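You operate a simulated robot arm through the tools that you are given. There is no shell and no other tool.

You are at the controls of a simulated two-armed robot. One attempt, no reset.

TASK
Clean the smudge off the window pane.
Fine: blind wound up first, two puffs of cleaner, window cloth; bottle and cloth end on the window cabinet; leave the window open as it stands. Set down upright: glass cleaner bottle. What is to be rubbed or washed off counts as gone when no trace of it is left.

Only the result counts: the job must be done as asked and must still hold three seconds after the hand-in. Knocking over, shifting, dropping, spilling or breaking anything else fails it. Flat cloth is picked up by pressing the open fingertips on it (5 to 10 N) and closing them slowly along it; thin cloth reads only 2 to 8 mm in the jaws.

THE ROBOT
Two 7-joint arms with two-finger parallel grippers on one trunk that stands fixed in place. Base frame: the origin is at the foot of the trunk, x ahead of it, y to its left, z up. Units: mm, degrees, N and s.
The left shoulder is at [71, 156, 1180], the right one opposite. Each reaches about 1231 mm from its shoulder. Payload 3.91 kg a hand.
Tool frame (each hand has its own): the origin (TCP) lies between the finger pads and is the grasp point; the fingertips stand 30 mm ahead of it; z points along the fingers, y is the line along which they close. Largest opening 110 mm; finger width 20, thickness 10; the body of the gripper, 48 by 112 mm, starts 55 mm behind the TCP.
Orientation is that of the tool frame in the base frame, as [roll, pitch, yaw] about the fixed x, y, z axes, in that order (R = Rz(yaw) Ry(pitch) Rx(roll)). With the fingers straight down and closing along the base's y, the tool's x points along the base's -x, its y along +y and its z along -z.

THE INTERFACE
- The arms move only by the tool step_arm. It takes "left_targets", "right_targets" or both (then of equal length, played together; a hand with none holds still); each is a list that holds one entry, the list of rows, each a list of 6 numbers: the shift along the tool's x, y, z in units of 30 mm (1.0 is 30 mm), then the turn, a rotation vector about the tool's x, y, z in units of 4 degrees (1.0 is 4 degrees). In form: [[[dx, dy, dz, rx, ry, rz], ...]]. A call has 1 to 20 rows; each row shifts and turns the commanded pose from where the row before left it, along the tool's axes as they then stand. "left_claw" and "right_claw" are, for a hand that has rows, the closure in counts, from 0 (fully open) to 255 (shut), set as the call begins (left out, the last holds). A call with a number of a shift or a turn outside -1 to 1 is refused whole. Rows are played at 5 a second. More than 50 mm and 8.6 degrees between two rows, or a gripper value outside its range, and nothing of the call is played. A pose out of reach is approached as far as the arm can. The call stops where the force on the tool passes 60 N (or 10 N more than at its start, if that is more) or the arm is blocked; 0.2 s more then pass. Each finger travels about 108 mm/s and halts on what it meets, pressing with about 20 N; the grip force reading is that of the motor and also rises with nothing between the fingers. The clock runs only during rows and for 0.2 s after the last one: add rows that do not move to give the fingers time. It gives the time, the measured TCP pose, the force on the tool (base axes), the opening and the grip force at its end, in the units of the frame above (readings bear some noise), with the torque about the TCP (base axes, N m) and any sound that the robot's microphone picked up.
- Cameras (640 x 400 px; columns grow to the right, rows downward): "scene" is now at [134.2, -52.6, 1446.1]; the picture's right is [-0.45, -0.89, -0.00], its down [-0.27, 0.13, -0.95] and it looks along [0.85, -0.43, -0.30] (base axes); focal length 308 px, centre (320, 200). "left" rides on the left gripper at [72, -17, -103] in its tool frame; the picture's right is [0.23, 0.97, 0.00], its down [-0.76, 0.18, -0.62] and it looks along [-0.61, 0.14, 0.78] (tool axes); focal length 222 px, centre (320, 200). "right" rides on the right gripper at [72, 17, -103] in its tool frame; the picture's right is [-0.23, 0.97, 0.00], its down [-0.76, -0.18, -0.62] and it looks along [-0.61, -0.14, 0.78] (tool axes); focal length 222 px, centre (320, 200). There is no depth. A picture from a camera that has moved, and an enlarged one, comes with that camera's place and axes in the base frame and with its lens. The place of the scene camera against the robot may be out by one fixed shift of up to 18 mm in any direction.
- get_image(camera): a new picture of that camera. It takes no simulated time.
- slide_trunk(by): slides the trunk up (or, below 0, down) by that many mm; the arms and the scene camera ride with it, the base frame stays. It gives what a move gives, with no picture.
- turn_head(pan, tilt): turns the head with the scene camera to pan (to the left, within 86 degrees either way) and tilt (down, from -29 to 69), counted from straight ahead of the robot. It gives what a move gives.
- zoom(camera, box): a new picture of the part [left, top, right, bottom] of that camera's present view, enlarged. It takes no simulated time.
- hand_in(): hands the job in; it is judged then, once.

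Places have to be worked out from the pictures, the camera data and where the tool is seen. Open the grippers and draw the arms clear of the work before you hand the job in, unless the task says otherwise.

The tools are called after "Call:" as name(argument=value, ...) on one line, values as JSON. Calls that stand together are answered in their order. step_arm: Moves the arms, as the interface text tells. Its arguments: {"type":"object","properties":{"left_targets":{"type":"array"},"left_claw":{"type":"number"},"right_targets":{"type":"array"},"right_claw":{"type":"number"}},"required":[]} The other tools are called the same way: slide_trunk (by) moves the trunk up or down; turn_head (pan, tilt) turns the head that bears the scene camera; get_image (camera) takes a picture; zoom (camera, box) takes an enlarged picture of a part of a camera's view; hand_in () hands the job in.

At the start:

```text
t: 0.0
left_ee_pos: [908.7, -157.2, 1375.3]
left_orientation: [-179.9, 0.0, -179.9]
left_ft_force: [-0.2, 0.5, 0.7]
left_wrist_torque: [0.0, 0.0, -0.02]
left_gripper_width: 109.9
left_grip_force: 0.1
right_ee_pos: [416.2, -486.1, 1404.0]
right_orientation: [-180.0, 0.0, 180.0]
right_ft_force: [-0.1, 0.5, 0.0]
right_wrist_torque: [-0.02, 0.01, -0.02]
right_gripper_width: 109.9
right_grip_force: 0.1
trunk travel left (down, up): [-625.0, 315.0]
head pan, tilt (commanded): [-26.6, 17.2]
```

scene: 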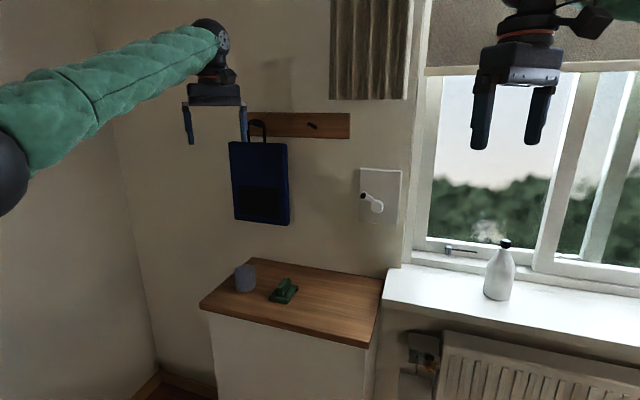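
right: 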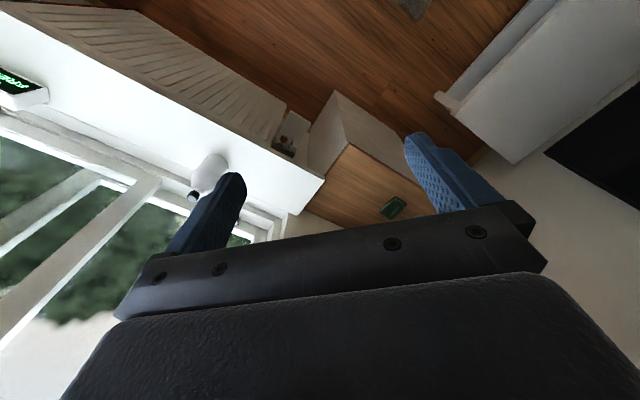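
left: 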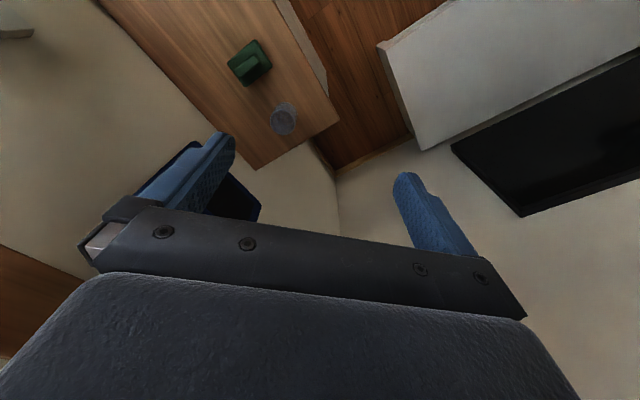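

I start by looking over the scene: the window is on the right with a bottle on the sill, a cabinet on the left with a cup and a green thing. I zoom into the parts.

Call:
zoom(camera="scene", box=[340, 150, 640, 338])

Call:
zoom(camera="scene", box=[180, 90, 420, 240])

Call:
zoom(camera="scene", box=[180, 230, 420, 380])

Call:
turn_head(pan=-70, tilt=10)

```text
2.13 times, centred on (490, 244) of scene
camera zoom: at [134.2, -52.6, 1446.1], right [-0.45, -0.89, 0.0], down [-0.27, 0.13, -0.95], along [0.85, -0.43, -0.3], focal length 656 px, centre (-42, 106)
```

zoom: 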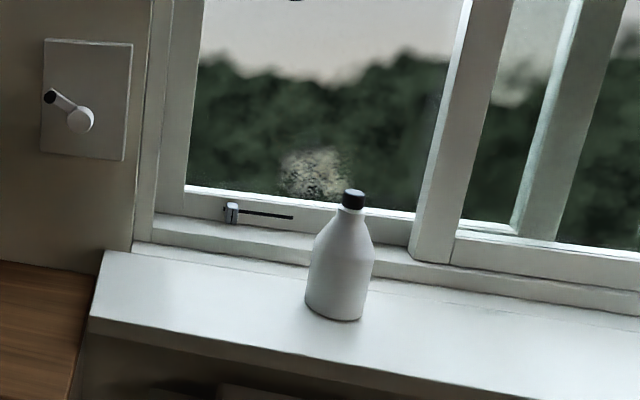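

```text
2.67 times, centred on (300, 165) of scene
camera zoom: at [134.2, -52.6, 1446.1], right [-0.45, -0.89, 0.0], down [-0.27, 0.13, -0.95], along [0.85, -0.43, -0.3], focal length 822 px, centre (373, 293)
```

zoom: 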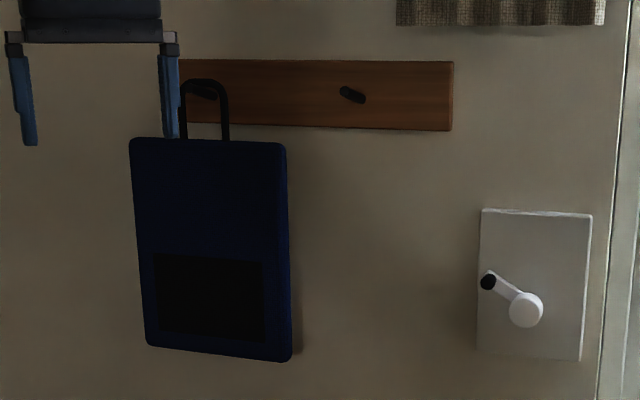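

```text
2.67 times, centred on (300, 305) of scene
camera zoom: at [134.2, -52.6, 1446.1], right [-0.45, -0.89, 0.0], down [-0.27, 0.13, -0.95], along [0.85, -0.43, -0.3], focal length 822 px, centre (373, -80)
```

zoom: 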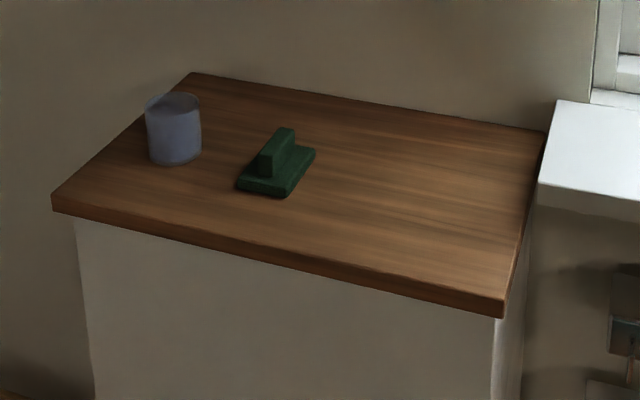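

```text
t: 1.1
left_ee_pos: [909.6, -158.3, 1376.2]
left_orientation: [179.9, 0.0, 179.9]
left_ft_force: [-0.2, -0.3, -0.1]
left_wrist_torque: [-0.02, -0.01, 0.02]
left_gripper_width: 110.1
left_grip_force: 0.2
right_ee_pos: [417.0, -486.6, 1404.9]
right_orientation: [-179.9, 0.0, -179.9]
right_ft_force: [0.2, -1.0, -0.2]
right_wrist_torque: [0.01, 0.0, 0.05]
right_gripper_width: 110.0
right_grip_force: 0.0
trunk travel left (down, up): [-625.0, 315.0]
head pan, tilt (commanded): [-70.0, 10.0]
```

The crank on the wall probably winds the blind. I now look at the window side and get a picture there.

Call:
get_image(camera="scene")

Call:
get_image(camera="left")

Call:
get_image(camera="right")

```text
taken
camera scene: at [82.6, -98.2, 1457.8], right [-0.94, -0.34, 0.0], down [-0.06, 0.16, -0.98], along [0.34, -0.93, -0.17], focal length 308 px, centre (320, 200)
```

scene: 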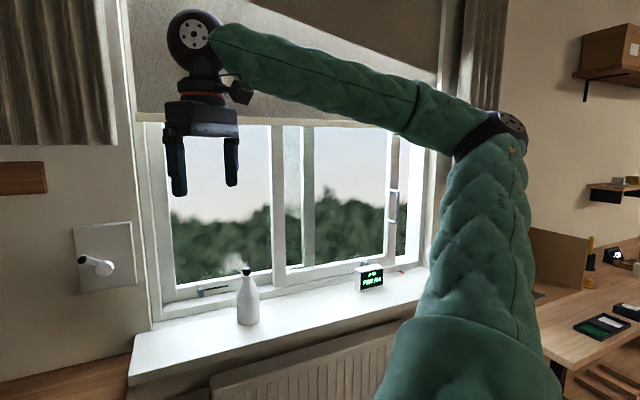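

```text
taken
camera left: at [836.7, -176.5, 1480.0], right [-0.23, 0.97, 0.0], down [0.76, 0.18, 0.62], along [0.61, 0.14, -0.78], focal length 222 px, centre (320, 200)
```

left: 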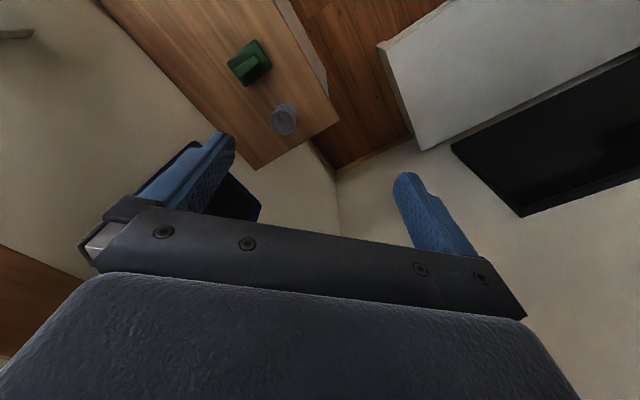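

```text
taken
camera right: at [344.7, -468.8, 1509.3], right [0.23, 0.97, 0.0], down [0.76, -0.18, 0.62], along [0.61, -0.14, -0.78], focal length 222 px, centre (320, 200)
```

right: 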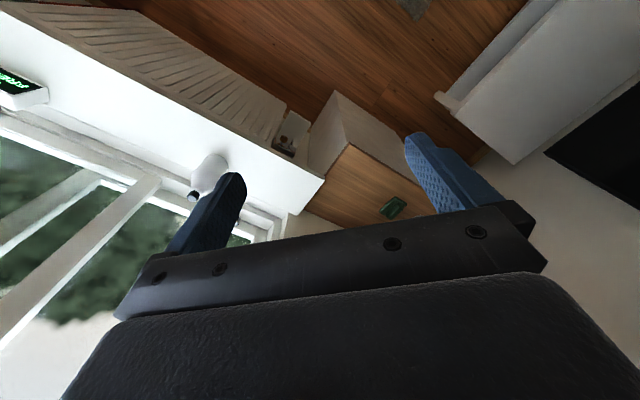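

The window lies in the wall at negative y; the blind is partly down. I look further right and then left to find the cloth and the "window cabinet".

Call:
turn_head(pan=-86, tilt=35)

Call:
get_image(camera="scene")

Call:
turn_head(pan=-30, tilt=50)

Call:
get_image(camera="scene")

Call:
turn_head(pan=50, tilt=35)

Call:
get_image(camera="scene")

```text
t: 2.0
left_ee_pos: [909.5, -159.4, 1376.0]
left_orientation: [-180.0, 0.0, -180.0]
left_ft_force: [0.0, -0.2, 0.2]
left_wrist_torque: [-0.03, 0.0, -0.02]
left_gripper_width: 109.8
left_grip_force: 0.1
right_ee_pos: [417.9, -485.6, 1404.2]
right_orientation: [-179.9, 0.1, -179.9]
right_ft_force: [-0.1, -0.4, 0.0]
right_wrist_torque: [-0.02, -0.01, -0.02]
right_gripper_width: 110.2
right_grip_force: 0.1
trunk travel left (down, up): [-625.0, 315.0]
head pan, tilt (commanded): [-85.9, 35.0]
```

```text
taken
camera scene: at [57.0, -98.7, 1417.8], right [-1.0, -0.07, 0.0], down [-0.04, 0.57, -0.82], along [0.06, -0.82, -0.57], focal length 308 px, centre (320, 200)
```

scene: 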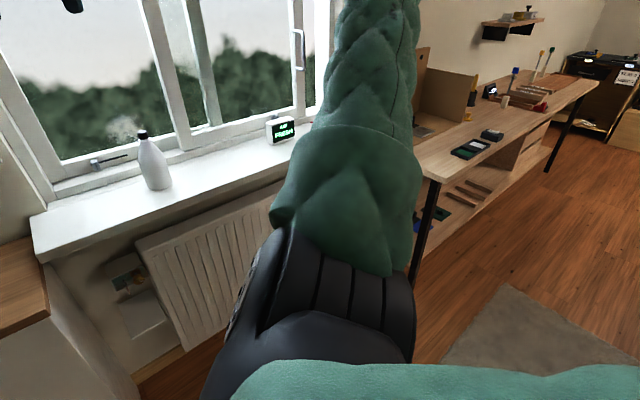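

```text
t: 3.2
left_ee_pos: [908.8, -158.5, 1375.3]
left_orientation: [-180.0, 0.0, 180.0]
left_ft_force: [0.3, 0.4, 0.1]
left_wrist_torque: [-0.01, -0.03, 0.03]
left_gripper_width: 110.2
left_grip_force: 0.0
right_ee_pos: [416.9, -485.5, 1404.1]
right_orientation: [-180.0, 0.1, -179.8]
right_ft_force: [0.0, 0.5, 0.0]
right_wrist_torque: [0.01, 0.04, -0.02]
right_gripper_width: 109.9
right_grip_force: 0.1
trunk travel left (down, up): [-625.0, 315.0]
head pan, tilt (commanded): [-30.0, 50.0]
```

```text
taken
camera scene: at [117.3, -49.4, 1396.0], right [-0.5, -0.87, 0.0], down [-0.66, 0.38, -0.64], along [0.56, -0.32, -0.77], focal length 308 px, centre (320, 200)
```

scene: 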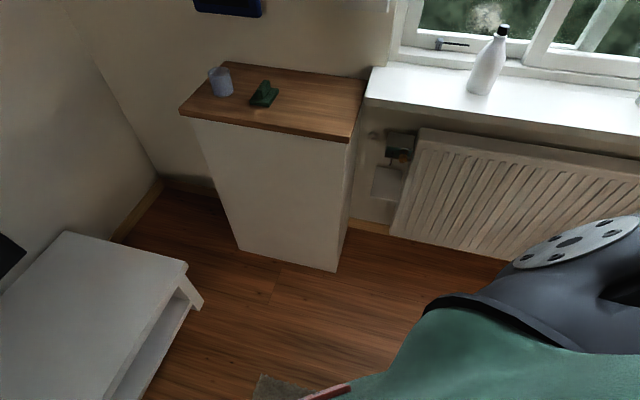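

```text
t: 4.8
left_ee_pos: [910.1, -158.3, 1376.6]
left_orientation: [-180.0, -0.1, 180.0]
left_ft_force: [-0.4, -0.1, -0.2]
left_wrist_torque: [0.0, 0.01, 0.03]
left_gripper_width: 109.9
left_grip_force: 0.0
right_ee_pos: [417.2, -485.9, 1404.9]
right_orientation: [-180.0, 0.0, -179.9]
right_ft_force: [0.8, 1.0, 0.2]
right_wrist_torque: [-0.04, -0.01, -0.04]
right_gripper_width: 110.0
right_grip_force: 0.1
trunk travel left (down, up): [-625.0, 315.0]
head pan, tilt (commanded): [50.0, 35.0]
```

```text
taken
camera scene: at [107.3, 56.6, 1417.7], right [0.77, -0.64, 0.0], down [-0.37, -0.44, -0.82], along [0.53, 0.63, -0.57], focal length 308 px, centre (320, 200)
```

scene: 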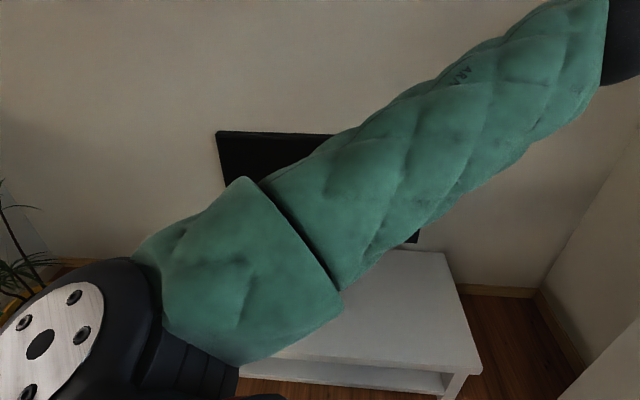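

The green item on the cabinet may be the window cloth; I zoom on it from the left wrist camera and from the scene camera.

Call:
zoom(camera="left", box=[200, 20, 328, 100])

Call:
turn_head(pan=-30, tilt=30)

Call:
zoom(camera="scene", box=[200, 130, 400, 255])

Call:
zoom(camera="scene", box=[400, 50, 640, 200])

Call:
get_image(camera="scene")

```text
5.00 times, centred on (264, 60) of left
camera zoom: at [836.7, -176.5, 1480.0], right [-0.23, 0.97, 0.0], down [0.76, 0.18, 0.62], along [0.61, 0.14, -0.78], focal length 1111 px, centre (600, 900)
```

zoom: 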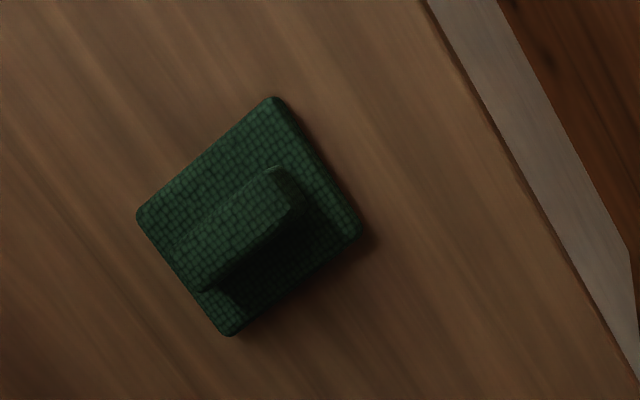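

```text
t: 6.3
left_ee_pos: [910.1, -158.6, 1377.1]
left_orientation: [-180.0, 0.0, -179.9]
left_ft_force: [0.8, 0.5, 0.8]
left_wrist_torque: [-0.02, 0.03, 0.02]
left_gripper_width: 110.2
left_grip_force: 0.2
right_ee_pos: [418.0, -486.0, 1404.4]
right_orientation: [-179.9, 0.0, -179.9]
right_ft_force: [0.3, -0.9, -0.1]
right_wrist_torque: [-0.01, 0.01, 0.0]
right_gripper_width: 110.1
right_grip_force: 0.1
trunk travel left (down, up): [-625.0, 315.0]
head pan, tilt (commanded): [-30.0, 30.0]
```

```text
3.20 times, centred on (300, 192) of scene
camera zoom: at [129.0, -56.0, 1425.5], right [-0.5, -0.87, 0.0], down [-0.43, 0.25, -0.87], along [0.75, -0.43, -0.5], focal length 987 px, centre (384, 224)
```

zoom: 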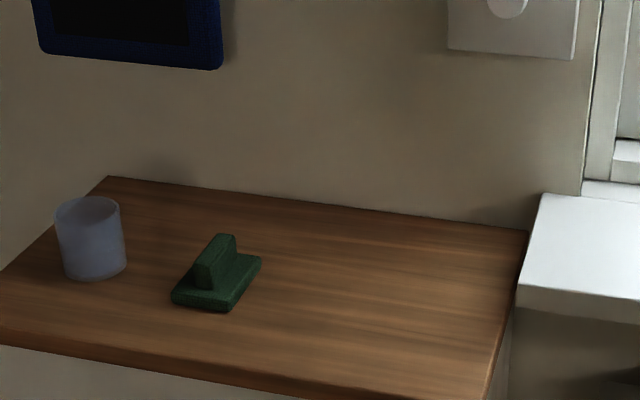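

```text
2.67 times, centred on (520, 125) of scene
camera zoom: at [129.0, -56.0, 1425.5], right [-0.5, -0.87, 0.0], down [-0.43, 0.25, -0.87], along [0.75, -0.43, -0.5], focal length 822 px, centre (-213, 400)
```

zoom: 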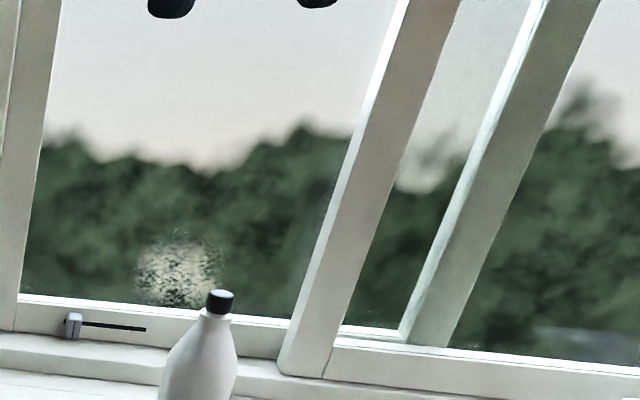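

```text
taken
camera scene: at [129.0, -56.0, 1425.5], right [-0.5, -0.87, 0.0], down [-0.43, 0.25, -0.87], along [0.75, -0.43, -0.5], focal length 308 px, centre (320, 200)
```

scene: 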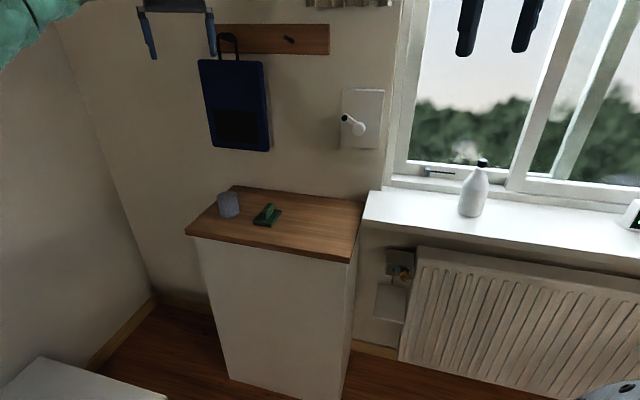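

The wall with window, crank, hook rail runs at about 45° (x − y ≈ const), bottle stands near (586,-830), cabinet top about z 800. I zoom in on bottle, crank and window from the head camera.

Call:
turn_head(pan=-50, tilt=15)

Call:
get_image(camera="scene")

Call:
zoom(camera="scene", box=[290, 200, 390, 262])

Call:
zoom(camera="scene", box=[180, 180, 280, 242])

```text
t: 7.1
left_ee_pos: [908.2, -159.5, 1375.5]
left_orientation: [180.0, 0.1, -180.0]
left_ft_force: [-0.7, -0.3, 0.1]
left_wrist_torque: [-0.01, 0.05, 0.0]
left_gripper_width: 109.7
left_grip_force: 0.1
right_ee_pos: [418.4, -486.0, 1406.4]
right_orientation: [-180.0, 0.1, -179.9]
right_ft_force: [0.1, -0.1, 0.1]
right_wrist_torque: [0.0, 0.06, 0.0]
right_gripper_width: 109.9
right_grip_force: 0.1
trunk travel left (down, up): [-625.0, 315.0]
head pan, tilt (commanded): [-50.0, 15.0]
```

```text
taken
camera scene: at [110.8, -82.3, 1449.6], right [-0.77, -0.64, 0.0], down [-0.17, 0.2, -0.97], along [0.62, -0.74, -0.26], focal length 308 px, centre (320, 200)
```

scene: 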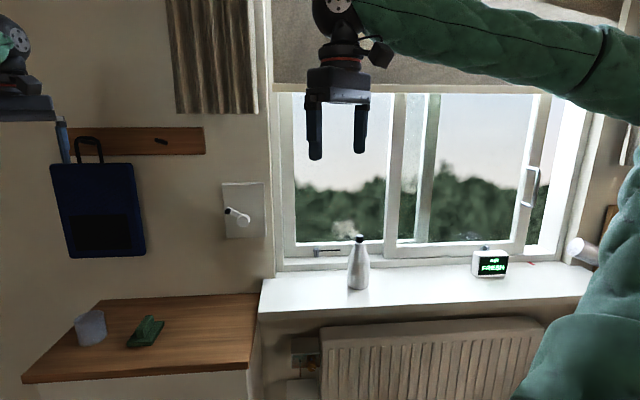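

```text
6.40 times, centred on (340, 231) of scene
camera zoom: at [110.8, -82.3, 1449.6], right [-0.77, -0.64, 0.0], down [-0.17, 0.2, -0.97], along [0.62, -0.74, -0.26], focal length 1974 px, centre (192, 2)
```

zoom: 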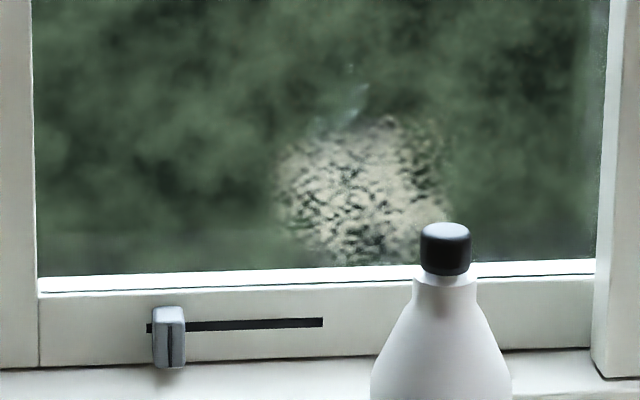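

```text
6.40 times, centred on (230, 211) of scene
camera zoom: at [110.8, -82.3, 1449.6], right [-0.77, -0.64, 0.0], down [-0.17, 0.2, -0.97], along [0.62, -0.74, -0.26], focal length 1974 px, centre (896, 130)
```

zoom: 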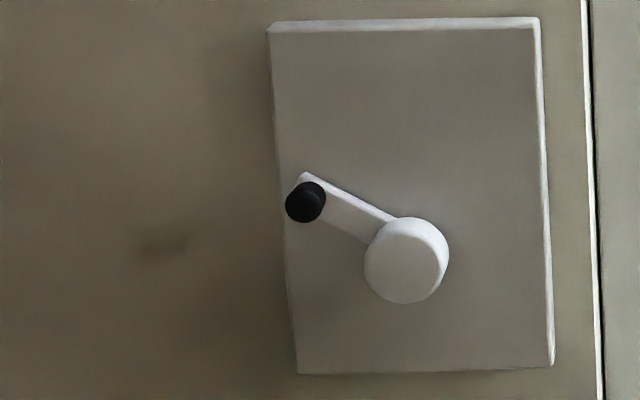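

The pane is in the left sash and the smudge sits right behind the bottle cap; the crank's black knob sits about 60 mm from its hub. I lower the trunk by 100 mm for better reach and turn the right hand 45° so that it lines up with the window wall.

Call:
slide_trunk(by=-100)

Call:
step_arm(right_targets=[[[0, 0, 0, 0, 0, 1], [0, 0, 0, 0, 0, 1], [0, 0, 0, 0, 0, 1], [0, 0, 0, 0, 0, 1], [0, 0, 0, 0, 0, 1], [0, 0, 0, 0, 0, 1], [0, 0, 0, 0, 0, 1], [0, 0, 0, 0, 0, 1], [0, 0, 0, 0, 0, 1], [0, 0, 0, 0, 0, 1], [0, 0, 0, 0, 0, 1], [0, 0, 0, 0, 0, 0.25]]])

Call:
get_image(camera="right")

Call:
get_image(camera="scene")

```text
t: 8.5
left_ee_pos: [908.0, -158.4, 1276.1]
left_orientation: [-180.0, 0.0, 180.0]
left_ft_force: [0.2, 0.5, -0.3]
left_wrist_torque: [0.0, 0.02, 0.01]
left_gripper_width: 109.9
left_grip_force: 0.0
right_ee_pos: [416.6, -485.6, 1305.3]
right_orientation: [-180.0, 0.0, -179.9]
right_ft_force: [-0.1, -0.2, 0.4]
right_wrist_torque: [0.0, 0.0, -0.03]
right_gripper_width: 109.9
right_grip_force: 0.0
trunk travel left (down, up): [-525.0, 415.0]
head pan, tilt (commanded): [-50.0, 15.0]
```

```text
t: 11.1
left_ee_pos: [909.0, -159.0, 1276.2]
left_orientation: [-180.0, 0.0, 180.0]
left_ft_force: [0.7, 0.2, -0.6]
left_wrist_torque: [0.01, 0.03, -0.02]
left_gripper_width: 110.3
left_grip_force: 0.0
right_ee_pos: [417.1, -486.8, 1305.8]
right_orientation: [180.0, 0.1, 135.0]
right_ft_force: [-0.2, 0.2, 0.1]
right_wrist_torque: [0.01, 0.0, 0.01]
right_gripper_width: 110.0
right_grip_force: 0.2
trunk travel left (down, up): [-525.0, 415.0]
head pan, tilt (commanded): [-50.0, 15.0]
```

```text
taken
camera right: at [378.0, -422.5, 1409.1], right [0.85, 0.53, 0.0], down [0.41, -0.66, 0.62], along [0.33, -0.53, -0.78], focal length 222 px, centre (320, 200)
```

right: 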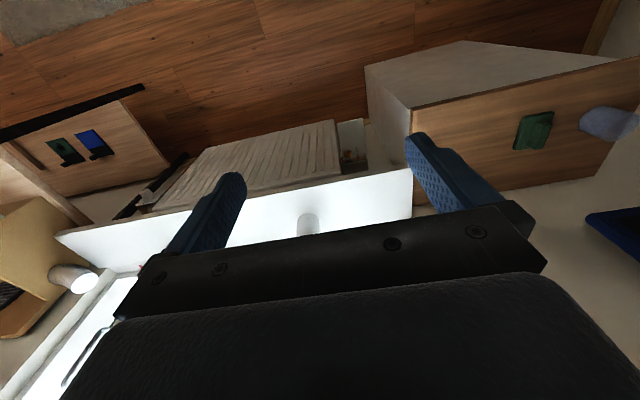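

```text
taken
camera scene: at [110.7, -82.5, 1349.7], right [-0.77, -0.64, 0.0], down [-0.17, 0.2, -0.97], along [0.62, -0.74, -0.26], focal length 308 px, centre (320, 200)
```

scene: 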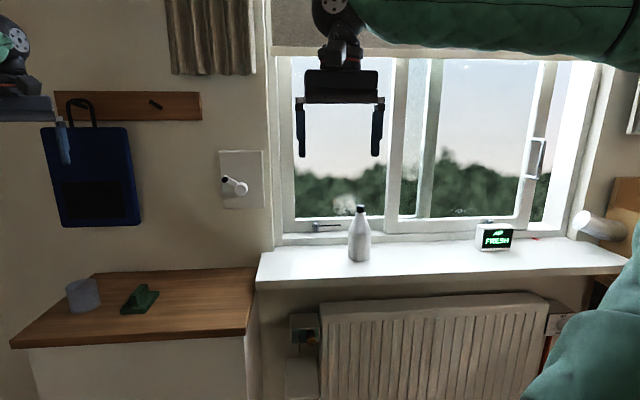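

Rotation went as planned (tool x now points away from the window, tool y along the wall). I zoom on the bottle and crank from the lower camera position to triangulate with the earlier view.

Call:
zoom(camera="scene", box=[190, 140, 290, 202])

Call:
zoom(camera="scene", box=[310, 180, 410, 242])

Call:
zoom(camera="scene", box=[60, 250, 160, 312])

```text
6.40 times, centred on (240, 171) of scene
camera zoom: at [110.7, -82.5, 1349.7], right [-0.77, -0.64, 0.0], down [-0.17, 0.2, -0.97], along [0.62, -0.74, -0.26], focal length 1974 px, centre (832, 386)
```

zoom: 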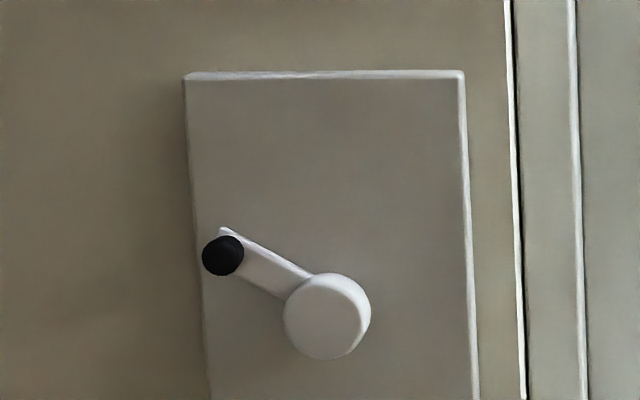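

```text
6.40 times, centred on (360, 211) of scene
camera zoom: at [110.7, -82.5, 1349.7], right [-0.77, -0.64, 0.0], down [-0.17, 0.2, -0.97], along [0.62, -0.74, -0.26], focal length 1974 px, centre (64, 130)
```

zoom: 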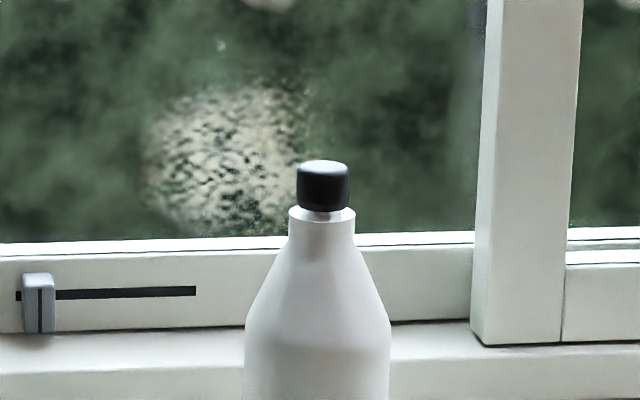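

```text
6.40 times, centred on (110, 281) of scene
camera zoom: at [110.7, -82.5, 1349.7], right [-0.77, -0.64, 0.0], down [-0.17, 0.2, -0.97], along [0.62, -0.74, -0.26], focal length 1974 px, centre (1664, -318)
```

zoom: 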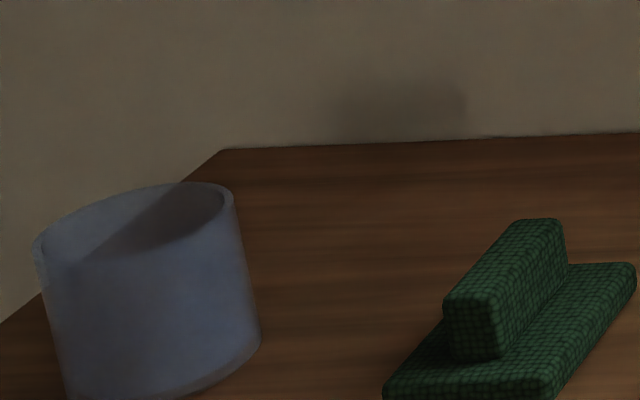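

The bottle has a black cap on a thin stem, about 64 mm body width, near n≈1010 from the trunk along the window normal. I bring the right hand above and in front of it to see the cap from close by.

Call:
step_arm(right_targets=[[[-0.893, -0.459, 0.352, 0, 0, 0], [-0.893, -0.459, 0.352, 0, 0, 0], [-0.893, -0.459, 0.352, 0, 0, 0], [-0.893, -0.459, 0.352, 0, 0, 0], [-0.893, -0.459, 0.352, 0, 0, 0], [-0.893, -0.459, 0.352, 0, 0, 0], [-0.893, -0.459, 0.352, 0, 0, 0], [-0.893, -0.459, 0.352, 0, 0, 0], [-0.893, -0.459, 0.352, 0, 0, 0]]])

Call:
get_image(camera="right")

Call:
get_image(camera="scene")

```text
t: 13.1
left_ee_pos: [909.4, -159.8, 1276.3]
left_orientation: [179.9, -0.1, -180.0]
left_ft_force: [0.5, -0.4, -0.7]
left_wrist_torque: [0.01, 0.05, 0.02]
left_gripper_width: 109.8
left_grip_force: 0.2
right_ee_pos: [500.3, -745.9, 1208.4]
right_orientation: [179.9, -0.2, 135.2]
right_ft_force: [-0.5, -0.5, -0.2]
right_wrist_torque: [0.03, 0.0, 0.02]
right_gripper_width: 110.1
right_grip_force: 0.1
trunk travel left (down, up): [-525.0, 415.0]
head pan, tilt (commanded): [-50.0, 15.0]
```

```text
taken
camera right: at [461.2, -682.7, 1312.8], right [0.85, 0.53, 0.0], down [0.41, -0.66, 0.62], along [0.33, -0.53, -0.78], focal length 222 px, centre (320, 200)
```

right: 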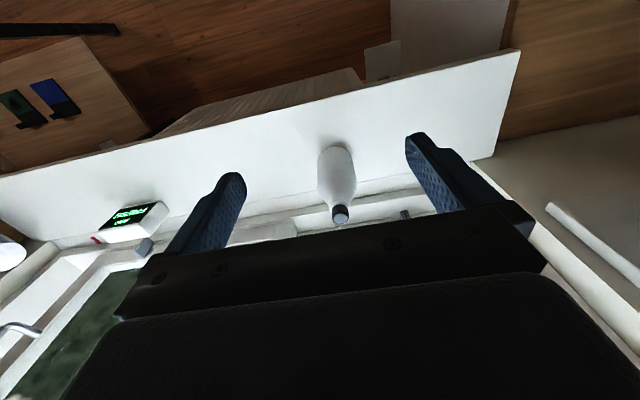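

```text
taken
camera scene: at [111.2, -83.4, 1349.6], right [-0.77, -0.64, 0.0], down [-0.17, 0.2, -0.97], along [0.62, -0.74, -0.26], focal length 308 px, centre (320, 200)
```

scene: 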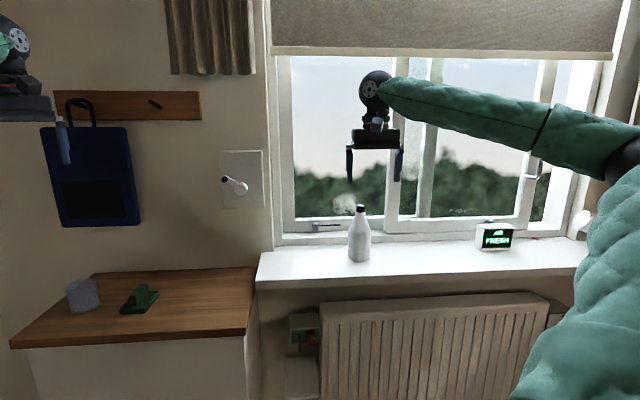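

The cap is in view between the fingers; I zoom on it to look for a nozzle, and on the desk items seen at left.

Call:
zoom(camera="right", box=[300, 130, 380, 230])

Call:
zoom(camera="right", box=[0, 60, 128, 140])

```text
4.00 times, centred on (340, 180) of right
camera zoom: at [461.2, -682.7, 1312.8], right [0.85, 0.53, 0.0], down [0.41, -0.66, 0.62], along [0.33, -0.53, -0.78], focal length 888 px, centre (240, 280)
```

zoom: 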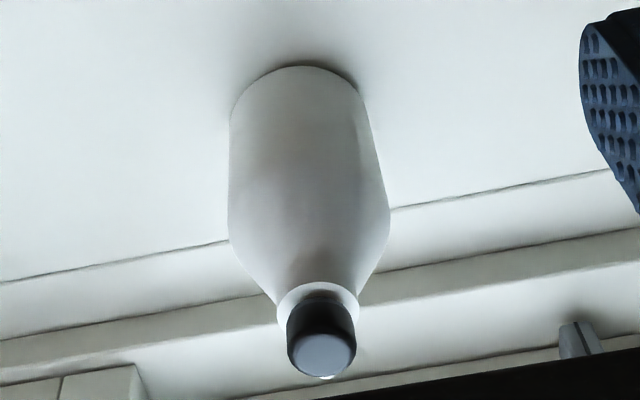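

```text
5.00 times, centred on (64, 100) of right
camera zoom: at [461.2, -682.7, 1312.8], right [0.85, 0.53, 0.0], down [0.41, -0.66, 0.62], along [0.33, -0.53, -0.78], focal length 1111 px, centre (1600, 700)
```

zoom: 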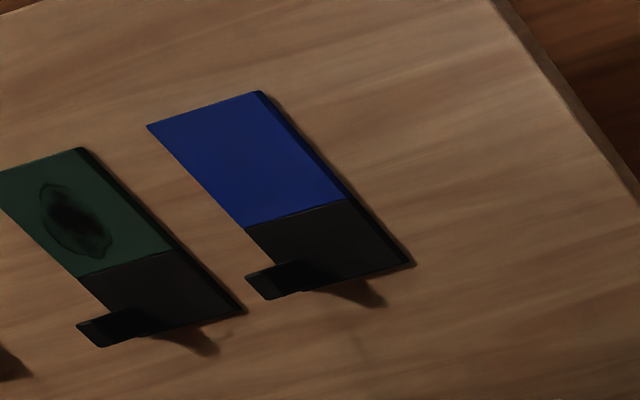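

The cap seems to have a small white spot on its window side, maybe a nozzle facing the pane; cap is near n 1028, u -177, z 1078. I turn the hand 90° about its axis so the camera can look along the wall at the cap from the side.

Call:
step_arm(right_targets=[[[0, 0, 0, 0, 0, 1], [0, 0, 0, 0, 0, 1], [0, 0, 0, 0, 0, 1], [0, 0, 0, 0, 0, 1], [0, 0, 0, 0, 0, 1], [0, 0, 0, 0, 0, 1], [0, 0, 0, 0, 0, 1], [0, 0, 0, 0, 0, 1], [0, 0, 0, 0, 0, 1], [0, 0, 0, 0, 0, 1], [0, 0, 0, 0, 0, 1], [0, 0, 0, 0, 0, 1], [0, 0, 0, 0, 0, 1], [0, 0, 0, 0, 0, 1], [0, 0, 0, 0, 0, 1], [0, 0, 0, 0, 0, 1], [0, 0, 0, 0, 0, 1], [0, 0, 0, 0, 0, 1], [0, 0, 0, 0, 0, 1], [0, 0, 0, 0, 0, 1]]])

Call:
get_image(camera="right")

```text
t: 17.3
left_ee_pos: [909.4, -158.4, 1276.0]
left_orientation: [180.0, 0.1, 180.0]
left_ft_force: [-0.4, -0.1, 0.8]
left_wrist_torque: [-0.02, 0.01, -0.04]
left_gripper_width: 110.1
left_grip_force: 0.1
right_ee_pos: [499.5, -742.6, 1209.3]
right_orientation: [-179.8, -0.1, 55.1]
right_ft_force: [0.5, 0.9, 0.2]
right_wrist_torque: [0.0, 0.01, -0.01]
right_gripper_width: 110.1
right_grip_force: 0.0
trunk travel left (down, up): [-525.0, 415.0]
head pan, tilt (commanded): [-50.0, 15.0]
```

```text
taken
camera right: at [555.6, -694.2, 1313.3], right [0.67, -0.74, 0.0], down [-0.58, -0.52, 0.62], along [-0.46, -0.42, -0.78], focal length 222 px, centre (320, 200)
```

right: 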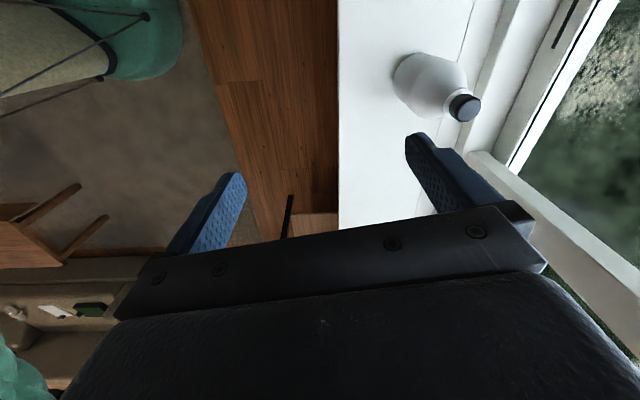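

The hand turned fine and now the bottle and smudge are seen from the side. I zoom on the cap.

Call:
zoom(camera="right", box=[380, 40, 500, 130])

Call:
zoom(camera="right", box=[440, 0, 640, 160])

```text
4.44 times, centred on (440, 85) of right
camera zoom: at [555.6, -694.2, 1313.3], right [0.67, -0.74, 0.0], down [-0.58, -0.52, 0.62], along [-0.46, -0.42, -0.78], focal length 987 px, centre (-213, 711)
```

zoom: 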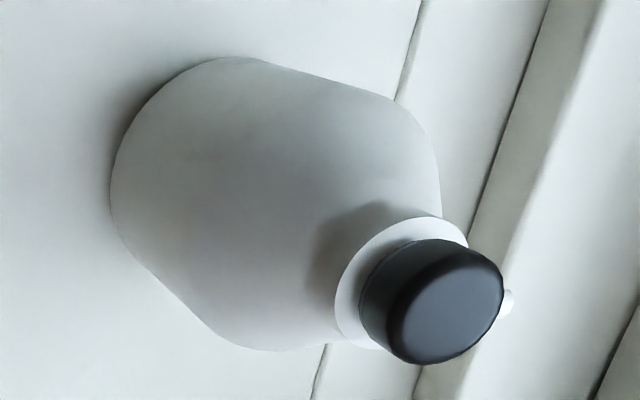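

```text
2.50 times, centred on (540, 80) of right
camera zoom: at [555.6, -694.2, 1313.3], right [0.67, -0.74, 0.0], down [-0.58, -0.52, 0.62], along [-0.46, -0.42, -0.78], focal length 555 px, centre (-230, 500)
```

zoom: 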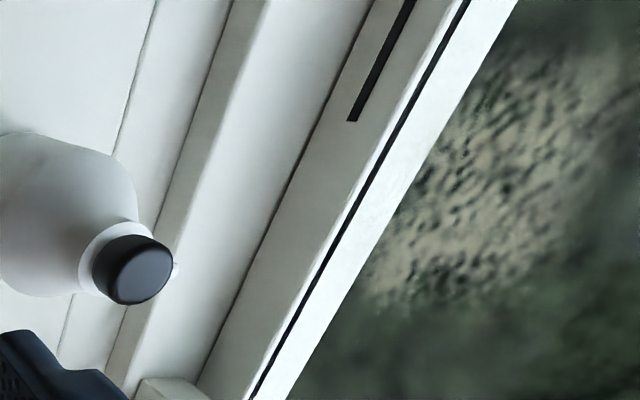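

The zoom shows a small white nozzle on the cap pointing at the pane, so the cap is a press-top and the bottle already faces the smudge (smudge about u -215..-118, z 1000..1088, pane near n 1195). First the blind crank: I swing the hand up so that the fingers point at the wall.

Call:
step_arm(right_targets=[[[0, 0, 0, 0, 0, 1], [0, 0, 0, 0, 0, 1], [0, 0, 0, 0, 0, 0.52], [0, 0, 0, -1, 0, 0], [0, 0, 0, -1, 0, 0], [0, 0, 0, -1, 0, 0], [0, 0, 0, -1, 0, 0], [0, 0, 0, -1, 0, 0], [0, 0, 0, -1, 0, 0], [0, 0, 0, -1, 0, 0], [0, 0, 0, -1, 0, 0], [0, 0, 0, -1, 0, 0], [0, 0, 0, -1, 0, 0], [0, 0, 0, -1, 0, 0], [0, 0, 0, -1, 0, 0]]])

Call:
get_image(camera="scene")

```text
t: 20.5
left_ee_pos: [908.8, -157.7, 1277.0]
left_orientation: [180.0, 0.0, -180.0]
left_ft_force: [0.4, -0.2, 0.5]
left_wrist_torque: [-0.04, 0.02, 0.03]
left_gripper_width: 110.2
left_grip_force: 0.1
right_ee_pos: [499.3, -744.4, 1211.0]
right_orientation: [132.0, -0.1, 44.9]
right_ft_force: [0.1, 0.3, -0.3]
right_wrist_torque: [0.01, 0.03, 0.02]
right_gripper_width: 109.7
right_grip_force: 0.1
trunk travel left (down, up): [-525.0, 415.0]
head pan, tilt (commanded): [-50.0, 15.0]
```

```text
taken
camera scene: at [110.5, -82.5, 1349.7], right [-0.77, -0.64, 0.0], down [-0.17, 0.2, -0.97], along [0.62, -0.74, -0.26], focal length 308 px, centre (320, 200)
```

scene: 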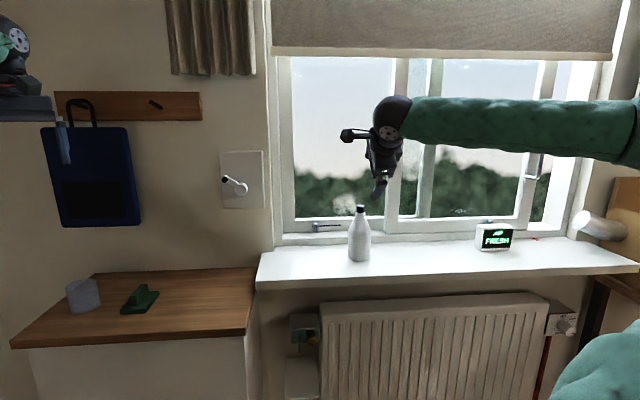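

The arm tracks well (roll 132). I finish the pitch so the fingers point straight at the wall.

Call:
step_arm(right_targets=[[[0, 0, 0, -1, 0, 0], [0, 0, 0, -1, 0, 0], [0, 0, 0, -1, 0, 0], [0, 0, 0, -1, 0, 0], [0, 0, 0, -1, 0, 0], [0, 0, 0, -1, 0, 0], [0, 0, 0, -1, 0, 0], [0, 0, 0, -1, 0, 0], [0, 0, 0, -1, 0, 0], [0, 0, 0, -1, 0, 0], [0, 0, 0, -0.5, 0, 0]]])

Call:
get_image(camera="right")

Call:
get_image(camera="scene")

```text
t: 22.9
left_ee_pos: [908.7, -158.6, 1277.5]
left_orientation: [179.9, 0.0, 180.0]
left_ft_force: [0.6, 0.1, 0.5]
left_wrist_torque: [-0.01, 0.04, -0.01]
left_gripper_width: 109.9
left_grip_force: 0.1
right_ee_pos: [499.6, -743.9, 1209.2]
right_orientation: [90.0, 0.0, 45.0]
right_ft_force: [-0.2, 0.1, 0.8]
right_wrist_torque: [0.0, 0.0, -0.04]
right_gripper_width: 110.0
right_grip_force: 0.1
trunk travel left (down, up): [-525.0, 415.0]
head pan, tilt (commanded): [-50.0, 15.0]
```

```text
taken
camera right: at [478.3, -619.4, 1227.1], right [-0.16, -0.16, 0.97], down [-0.98, -0.1, -0.18], along [0.12, -0.98, -0.14], focal length 222 px, centre (320, 200)
```

right: 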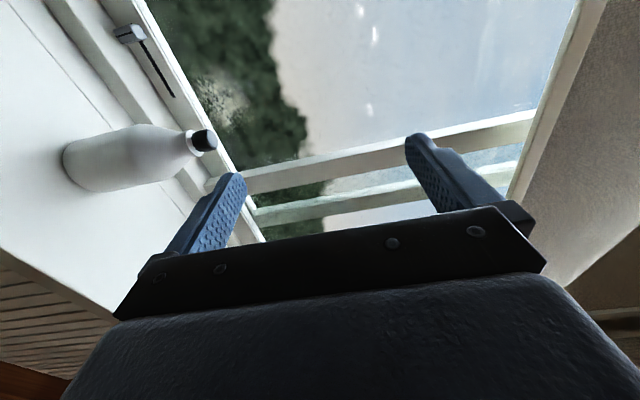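

```text
taken
camera scene: at [110.6, -82.5, 1349.7], right [-0.77, -0.64, 0.0], down [-0.17, 0.2, -0.97], along [0.62, -0.74, -0.26], focal length 308 px, centre (320, 200)
```

scene: 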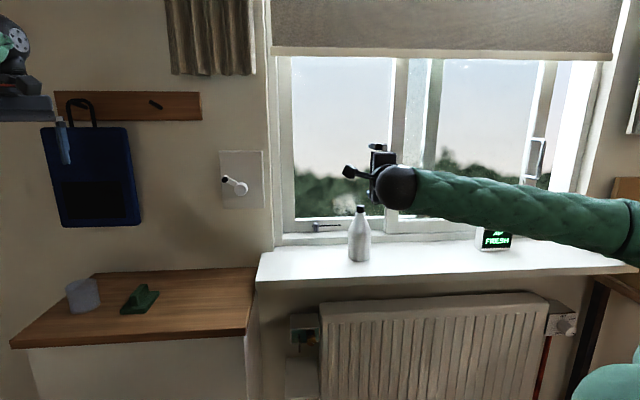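

Now the fingers point at the pane. I notice pale streaks against the sky on the pane and zoom in on them to learn whether they're dirt.

Call:
zoom(camera="right", box=[160, 0, 420, 162])

Call:
zoom(camera="scene", box=[280, 50, 400, 125])

Call:
zoom(camera="scene", box=[280, 125, 400, 235])

```text
2.46 times, centred on (290, 81) of right
camera zoom: at [478.3, -619.4, 1227.1], right [-0.16, -0.16, 0.97], down [-0.98, -0.1, -0.18], along [0.12, -0.98, -0.14], focal length 547 px, centre (394, 493)
```

zoom: 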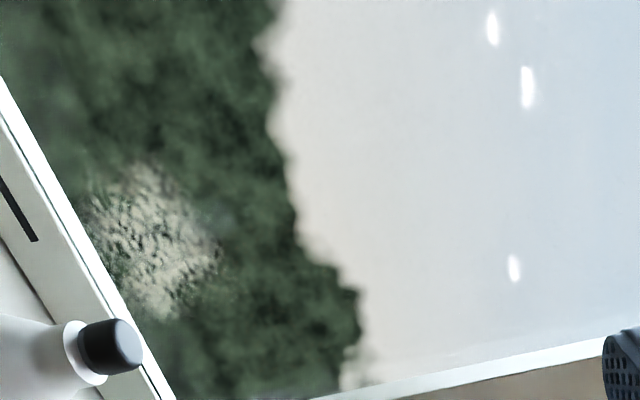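

```text
5.33 times, centred on (340, 88) of scene
camera zoom: at [110.6, -82.5, 1349.7], right [-0.77, -0.64, 0.0], down [-0.17, 0.2, -0.97], along [0.62, -0.74, -0.26], focal length 1645 px, centre (213, 800)
```

zoom: 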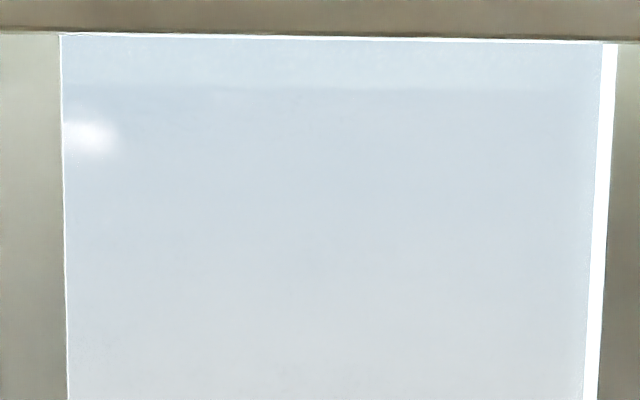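

```text
3.64 times, centred on (340, 180) of scene
camera zoom: at [110.6, -82.5, 1349.7], right [-0.77, -0.64, 0.0], down [-0.17, 0.2, -0.97], along [0.62, -0.74, -0.26], focal length 1121 px, centre (247, 273)
```

zoom: 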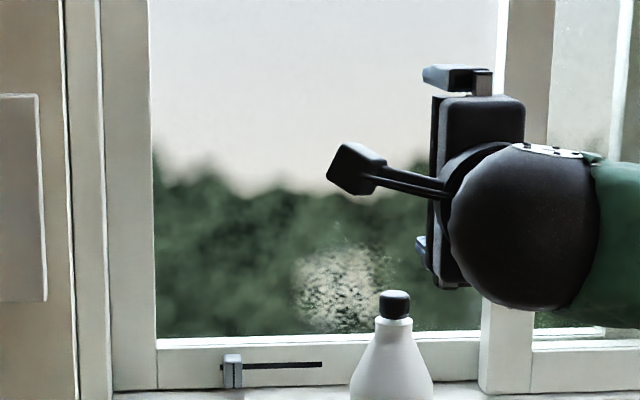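

Those spots are mere reflections; the smudge patch is the only dirt. I move the right hand along the wall toward the crank and at the same time draw the left arm back and to the left, out of the way.

Call:
step_arm(right_targets=[[[0.983, -0.14, 0.288, 0, 0, 0], [0.983, -0.14, 0.288, 0, 0, 0], [0.983, -0.14, 0.288, 0, 0, 0], [0.983, -0.14, 0.288, 0, 0, 0], [0.983, -0.14, 0.288, 0, 0, 0], [0.983, -0.14, 0.288, 0, 0, 0], [0.983, -0.14, 0.288, 0, 0, 0], [0.983, -0.14, 0.288, 0, 0, 0], [0.983, -0.14, 0.288, 0, 0, 0], [0.983, -0.14, 0.288, 0, 0, 0], [0.983, -0.14, 0.288, 0, 0, 0], [0.983, -0.14, 0.288, 0, 0, 0], [0.983, -0.14, 0.288, 0, 0, 0], [0.983, -0.14, 0.288, 0, 0, 0]]], left_targets=[[[0.8, 0.8, 0, 0, 0, 0], [0.8, 0.8, 0, 0, 0, 0], [0.8, 0.8, 0, 0, 0, 0], [0.8, 0.8, 0, 0, 0, 0], [0.8, 0.8, 0, 0, 0, 0], [0.8, 0.8, 0, 0, 0, 0], [0.8, 0.8, 0, 0, 0, 0], [0.8, 0.8, 0, 0, 0, 0], [0.8, 0.8, 0, 0, 0, 0], [0.8, 0.8, 0, 0, 0, 0], [0.8, 0.8, 0, 0, 0, 0], [0.8, 0.8, 0, 0, 0, 0], [0.8, 0.8, 0, 0, 0, 0], [0, 0, 0, 0, 0, 0]]])

Call:
get_image(camera="right")

Call:
get_image(camera="scene")

```text
t: 25.9
left_ee_pos: [597.4, 152.6, 1274.7]
left_orientation: [180.0, -0.2, -180.0]
left_ft_force: [0.2, -0.2, -0.6]
left_wrist_torque: [0.0, 0.05, 0.04]
left_gripper_width: 110.0
left_grip_force: 0.1
right_ee_pos: [879.5, -537.0, 1149.9]
right_orientation: [90.1, 0.1, 44.9]
right_ft_force: [0.6, -0.6, -0.4]
right_wrist_torque: [-0.02, 0.02, -0.02]
right_gripper_width: 110.1
right_grip_force: 0.2
trunk travel left (down, up): [-525.0, 415.0]
head pan, tilt (commanded): [-50.0, 15.0]
```

```text
taken
camera right: at [856.7, -413.1, 1167.6], right [-0.16, -0.16, 0.97], down [-0.98, -0.1, -0.18], along [0.12, -0.98, -0.14], focal length 222 px, centre (320, 200)
```

right: 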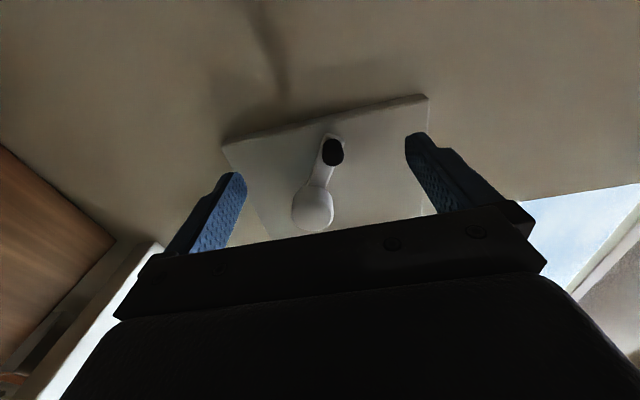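

```text
taken
camera scene: at [112.4, -81.9, 1349.5], right [-0.77, -0.64, 0.0], down [-0.17, 0.2, -0.97], along [0.62, -0.74, -0.26], focal length 308 px, centre (320, 200)
```

scene: 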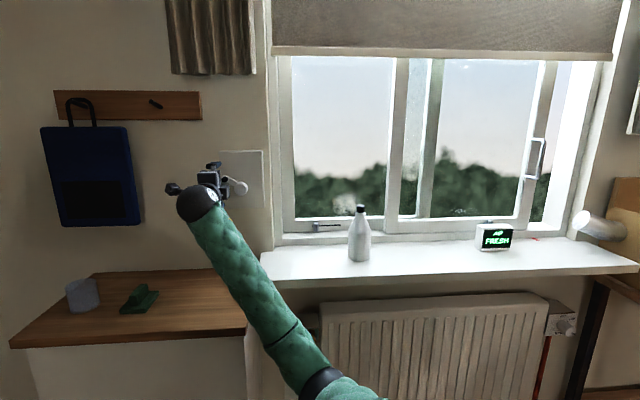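

The crank with its black knob is between the fingers in view. I zoom in to measure it.

Call:
zoom(camera="right", box=[240, 90, 440, 240])

```text
2.67 times, centred on (340, 165) of right
camera zoom: at [856.7, -413.1, 1167.6], right [-0.16, -0.16, 0.97], down [-0.98, -0.1, -0.18], along [0.12, -0.98, -0.14], focal length 592 px, centre (267, 293)
```

zoom: 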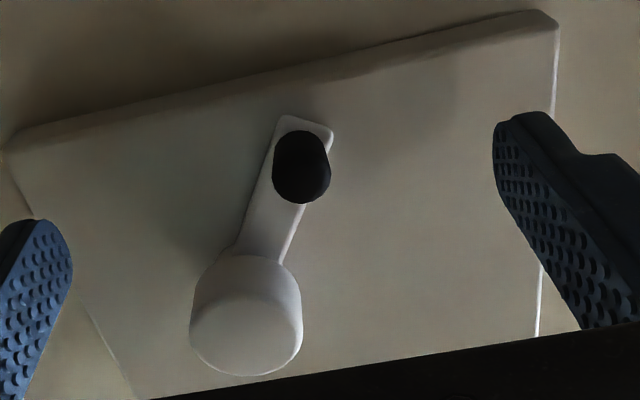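

The scene-camera offset blurs the depth, so I shift the hand 90 mm along the wall and take a second wrist picture to triangulate the knob and hub with the wrist camera alone.

Call:
step_arm(right_targets=[[[-1, 0, 0, 0, 0, 0], [-1, 0, 0, 0, 0, 0], [-1, 0, 0, 0, 0, 0], [0, 0, 0, 0, 0, 0]]])

Call:
zoom(camera="right", box=[240, 20, 440, 170])

Call:
get_image(camera="right")

```text
t: 26.9
left_ee_pos: [596.9, 152.4, 1276.4]
left_orientation: [179.9, 0.1, -180.0]
left_ft_force: [0.7, 0.7, -0.3]
left_wrist_torque: [0.03, 0.0, 0.0]
left_gripper_width: 109.9
left_grip_force: 0.0
right_ee_pos: [812.2, -599.6, 1151.2]
right_orientation: [90.0, -0.1, 45.0]
right_ft_force: [0.5, -0.4, 0.2]
right_wrist_torque: [0.0, -0.01, 0.03]
right_gripper_width: 109.9
right_grip_force: 0.1
trunk travel left (down, up): [-525.0, 415.0]
head pan, tilt (commanded): [-50.0, 15.0]
```

```text
2.67 times, centred on (340, 95) of right
camera zoom: at [791.7, -475.7, 1168.6], right [-0.16, -0.16, 0.97], down [-0.98, -0.1, -0.18], along [0.12, -0.98, -0.14], focal length 592 px, centre (267, 480)
```

zoom: 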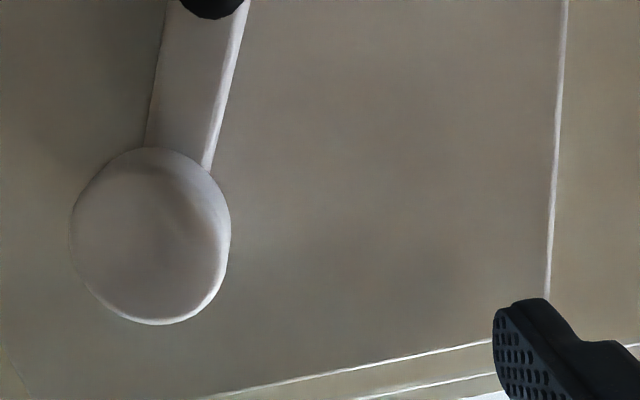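

```text
taken
camera right: at [791.7, -475.7, 1168.6], right [-0.16, -0.16, 0.97], down [-0.98, -0.1, -0.18], along [0.12, -0.98, -0.14], focal length 222 px, centre (320, 200)
```

right: 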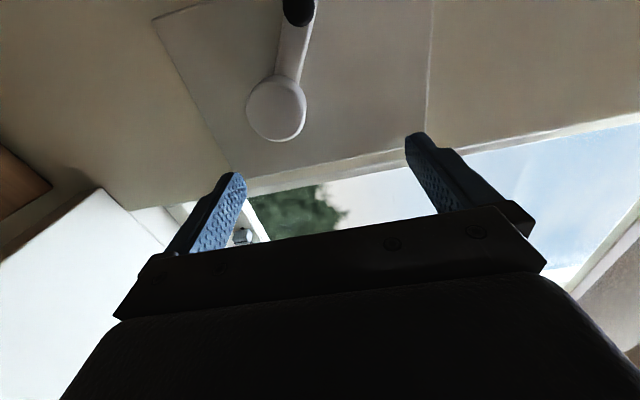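

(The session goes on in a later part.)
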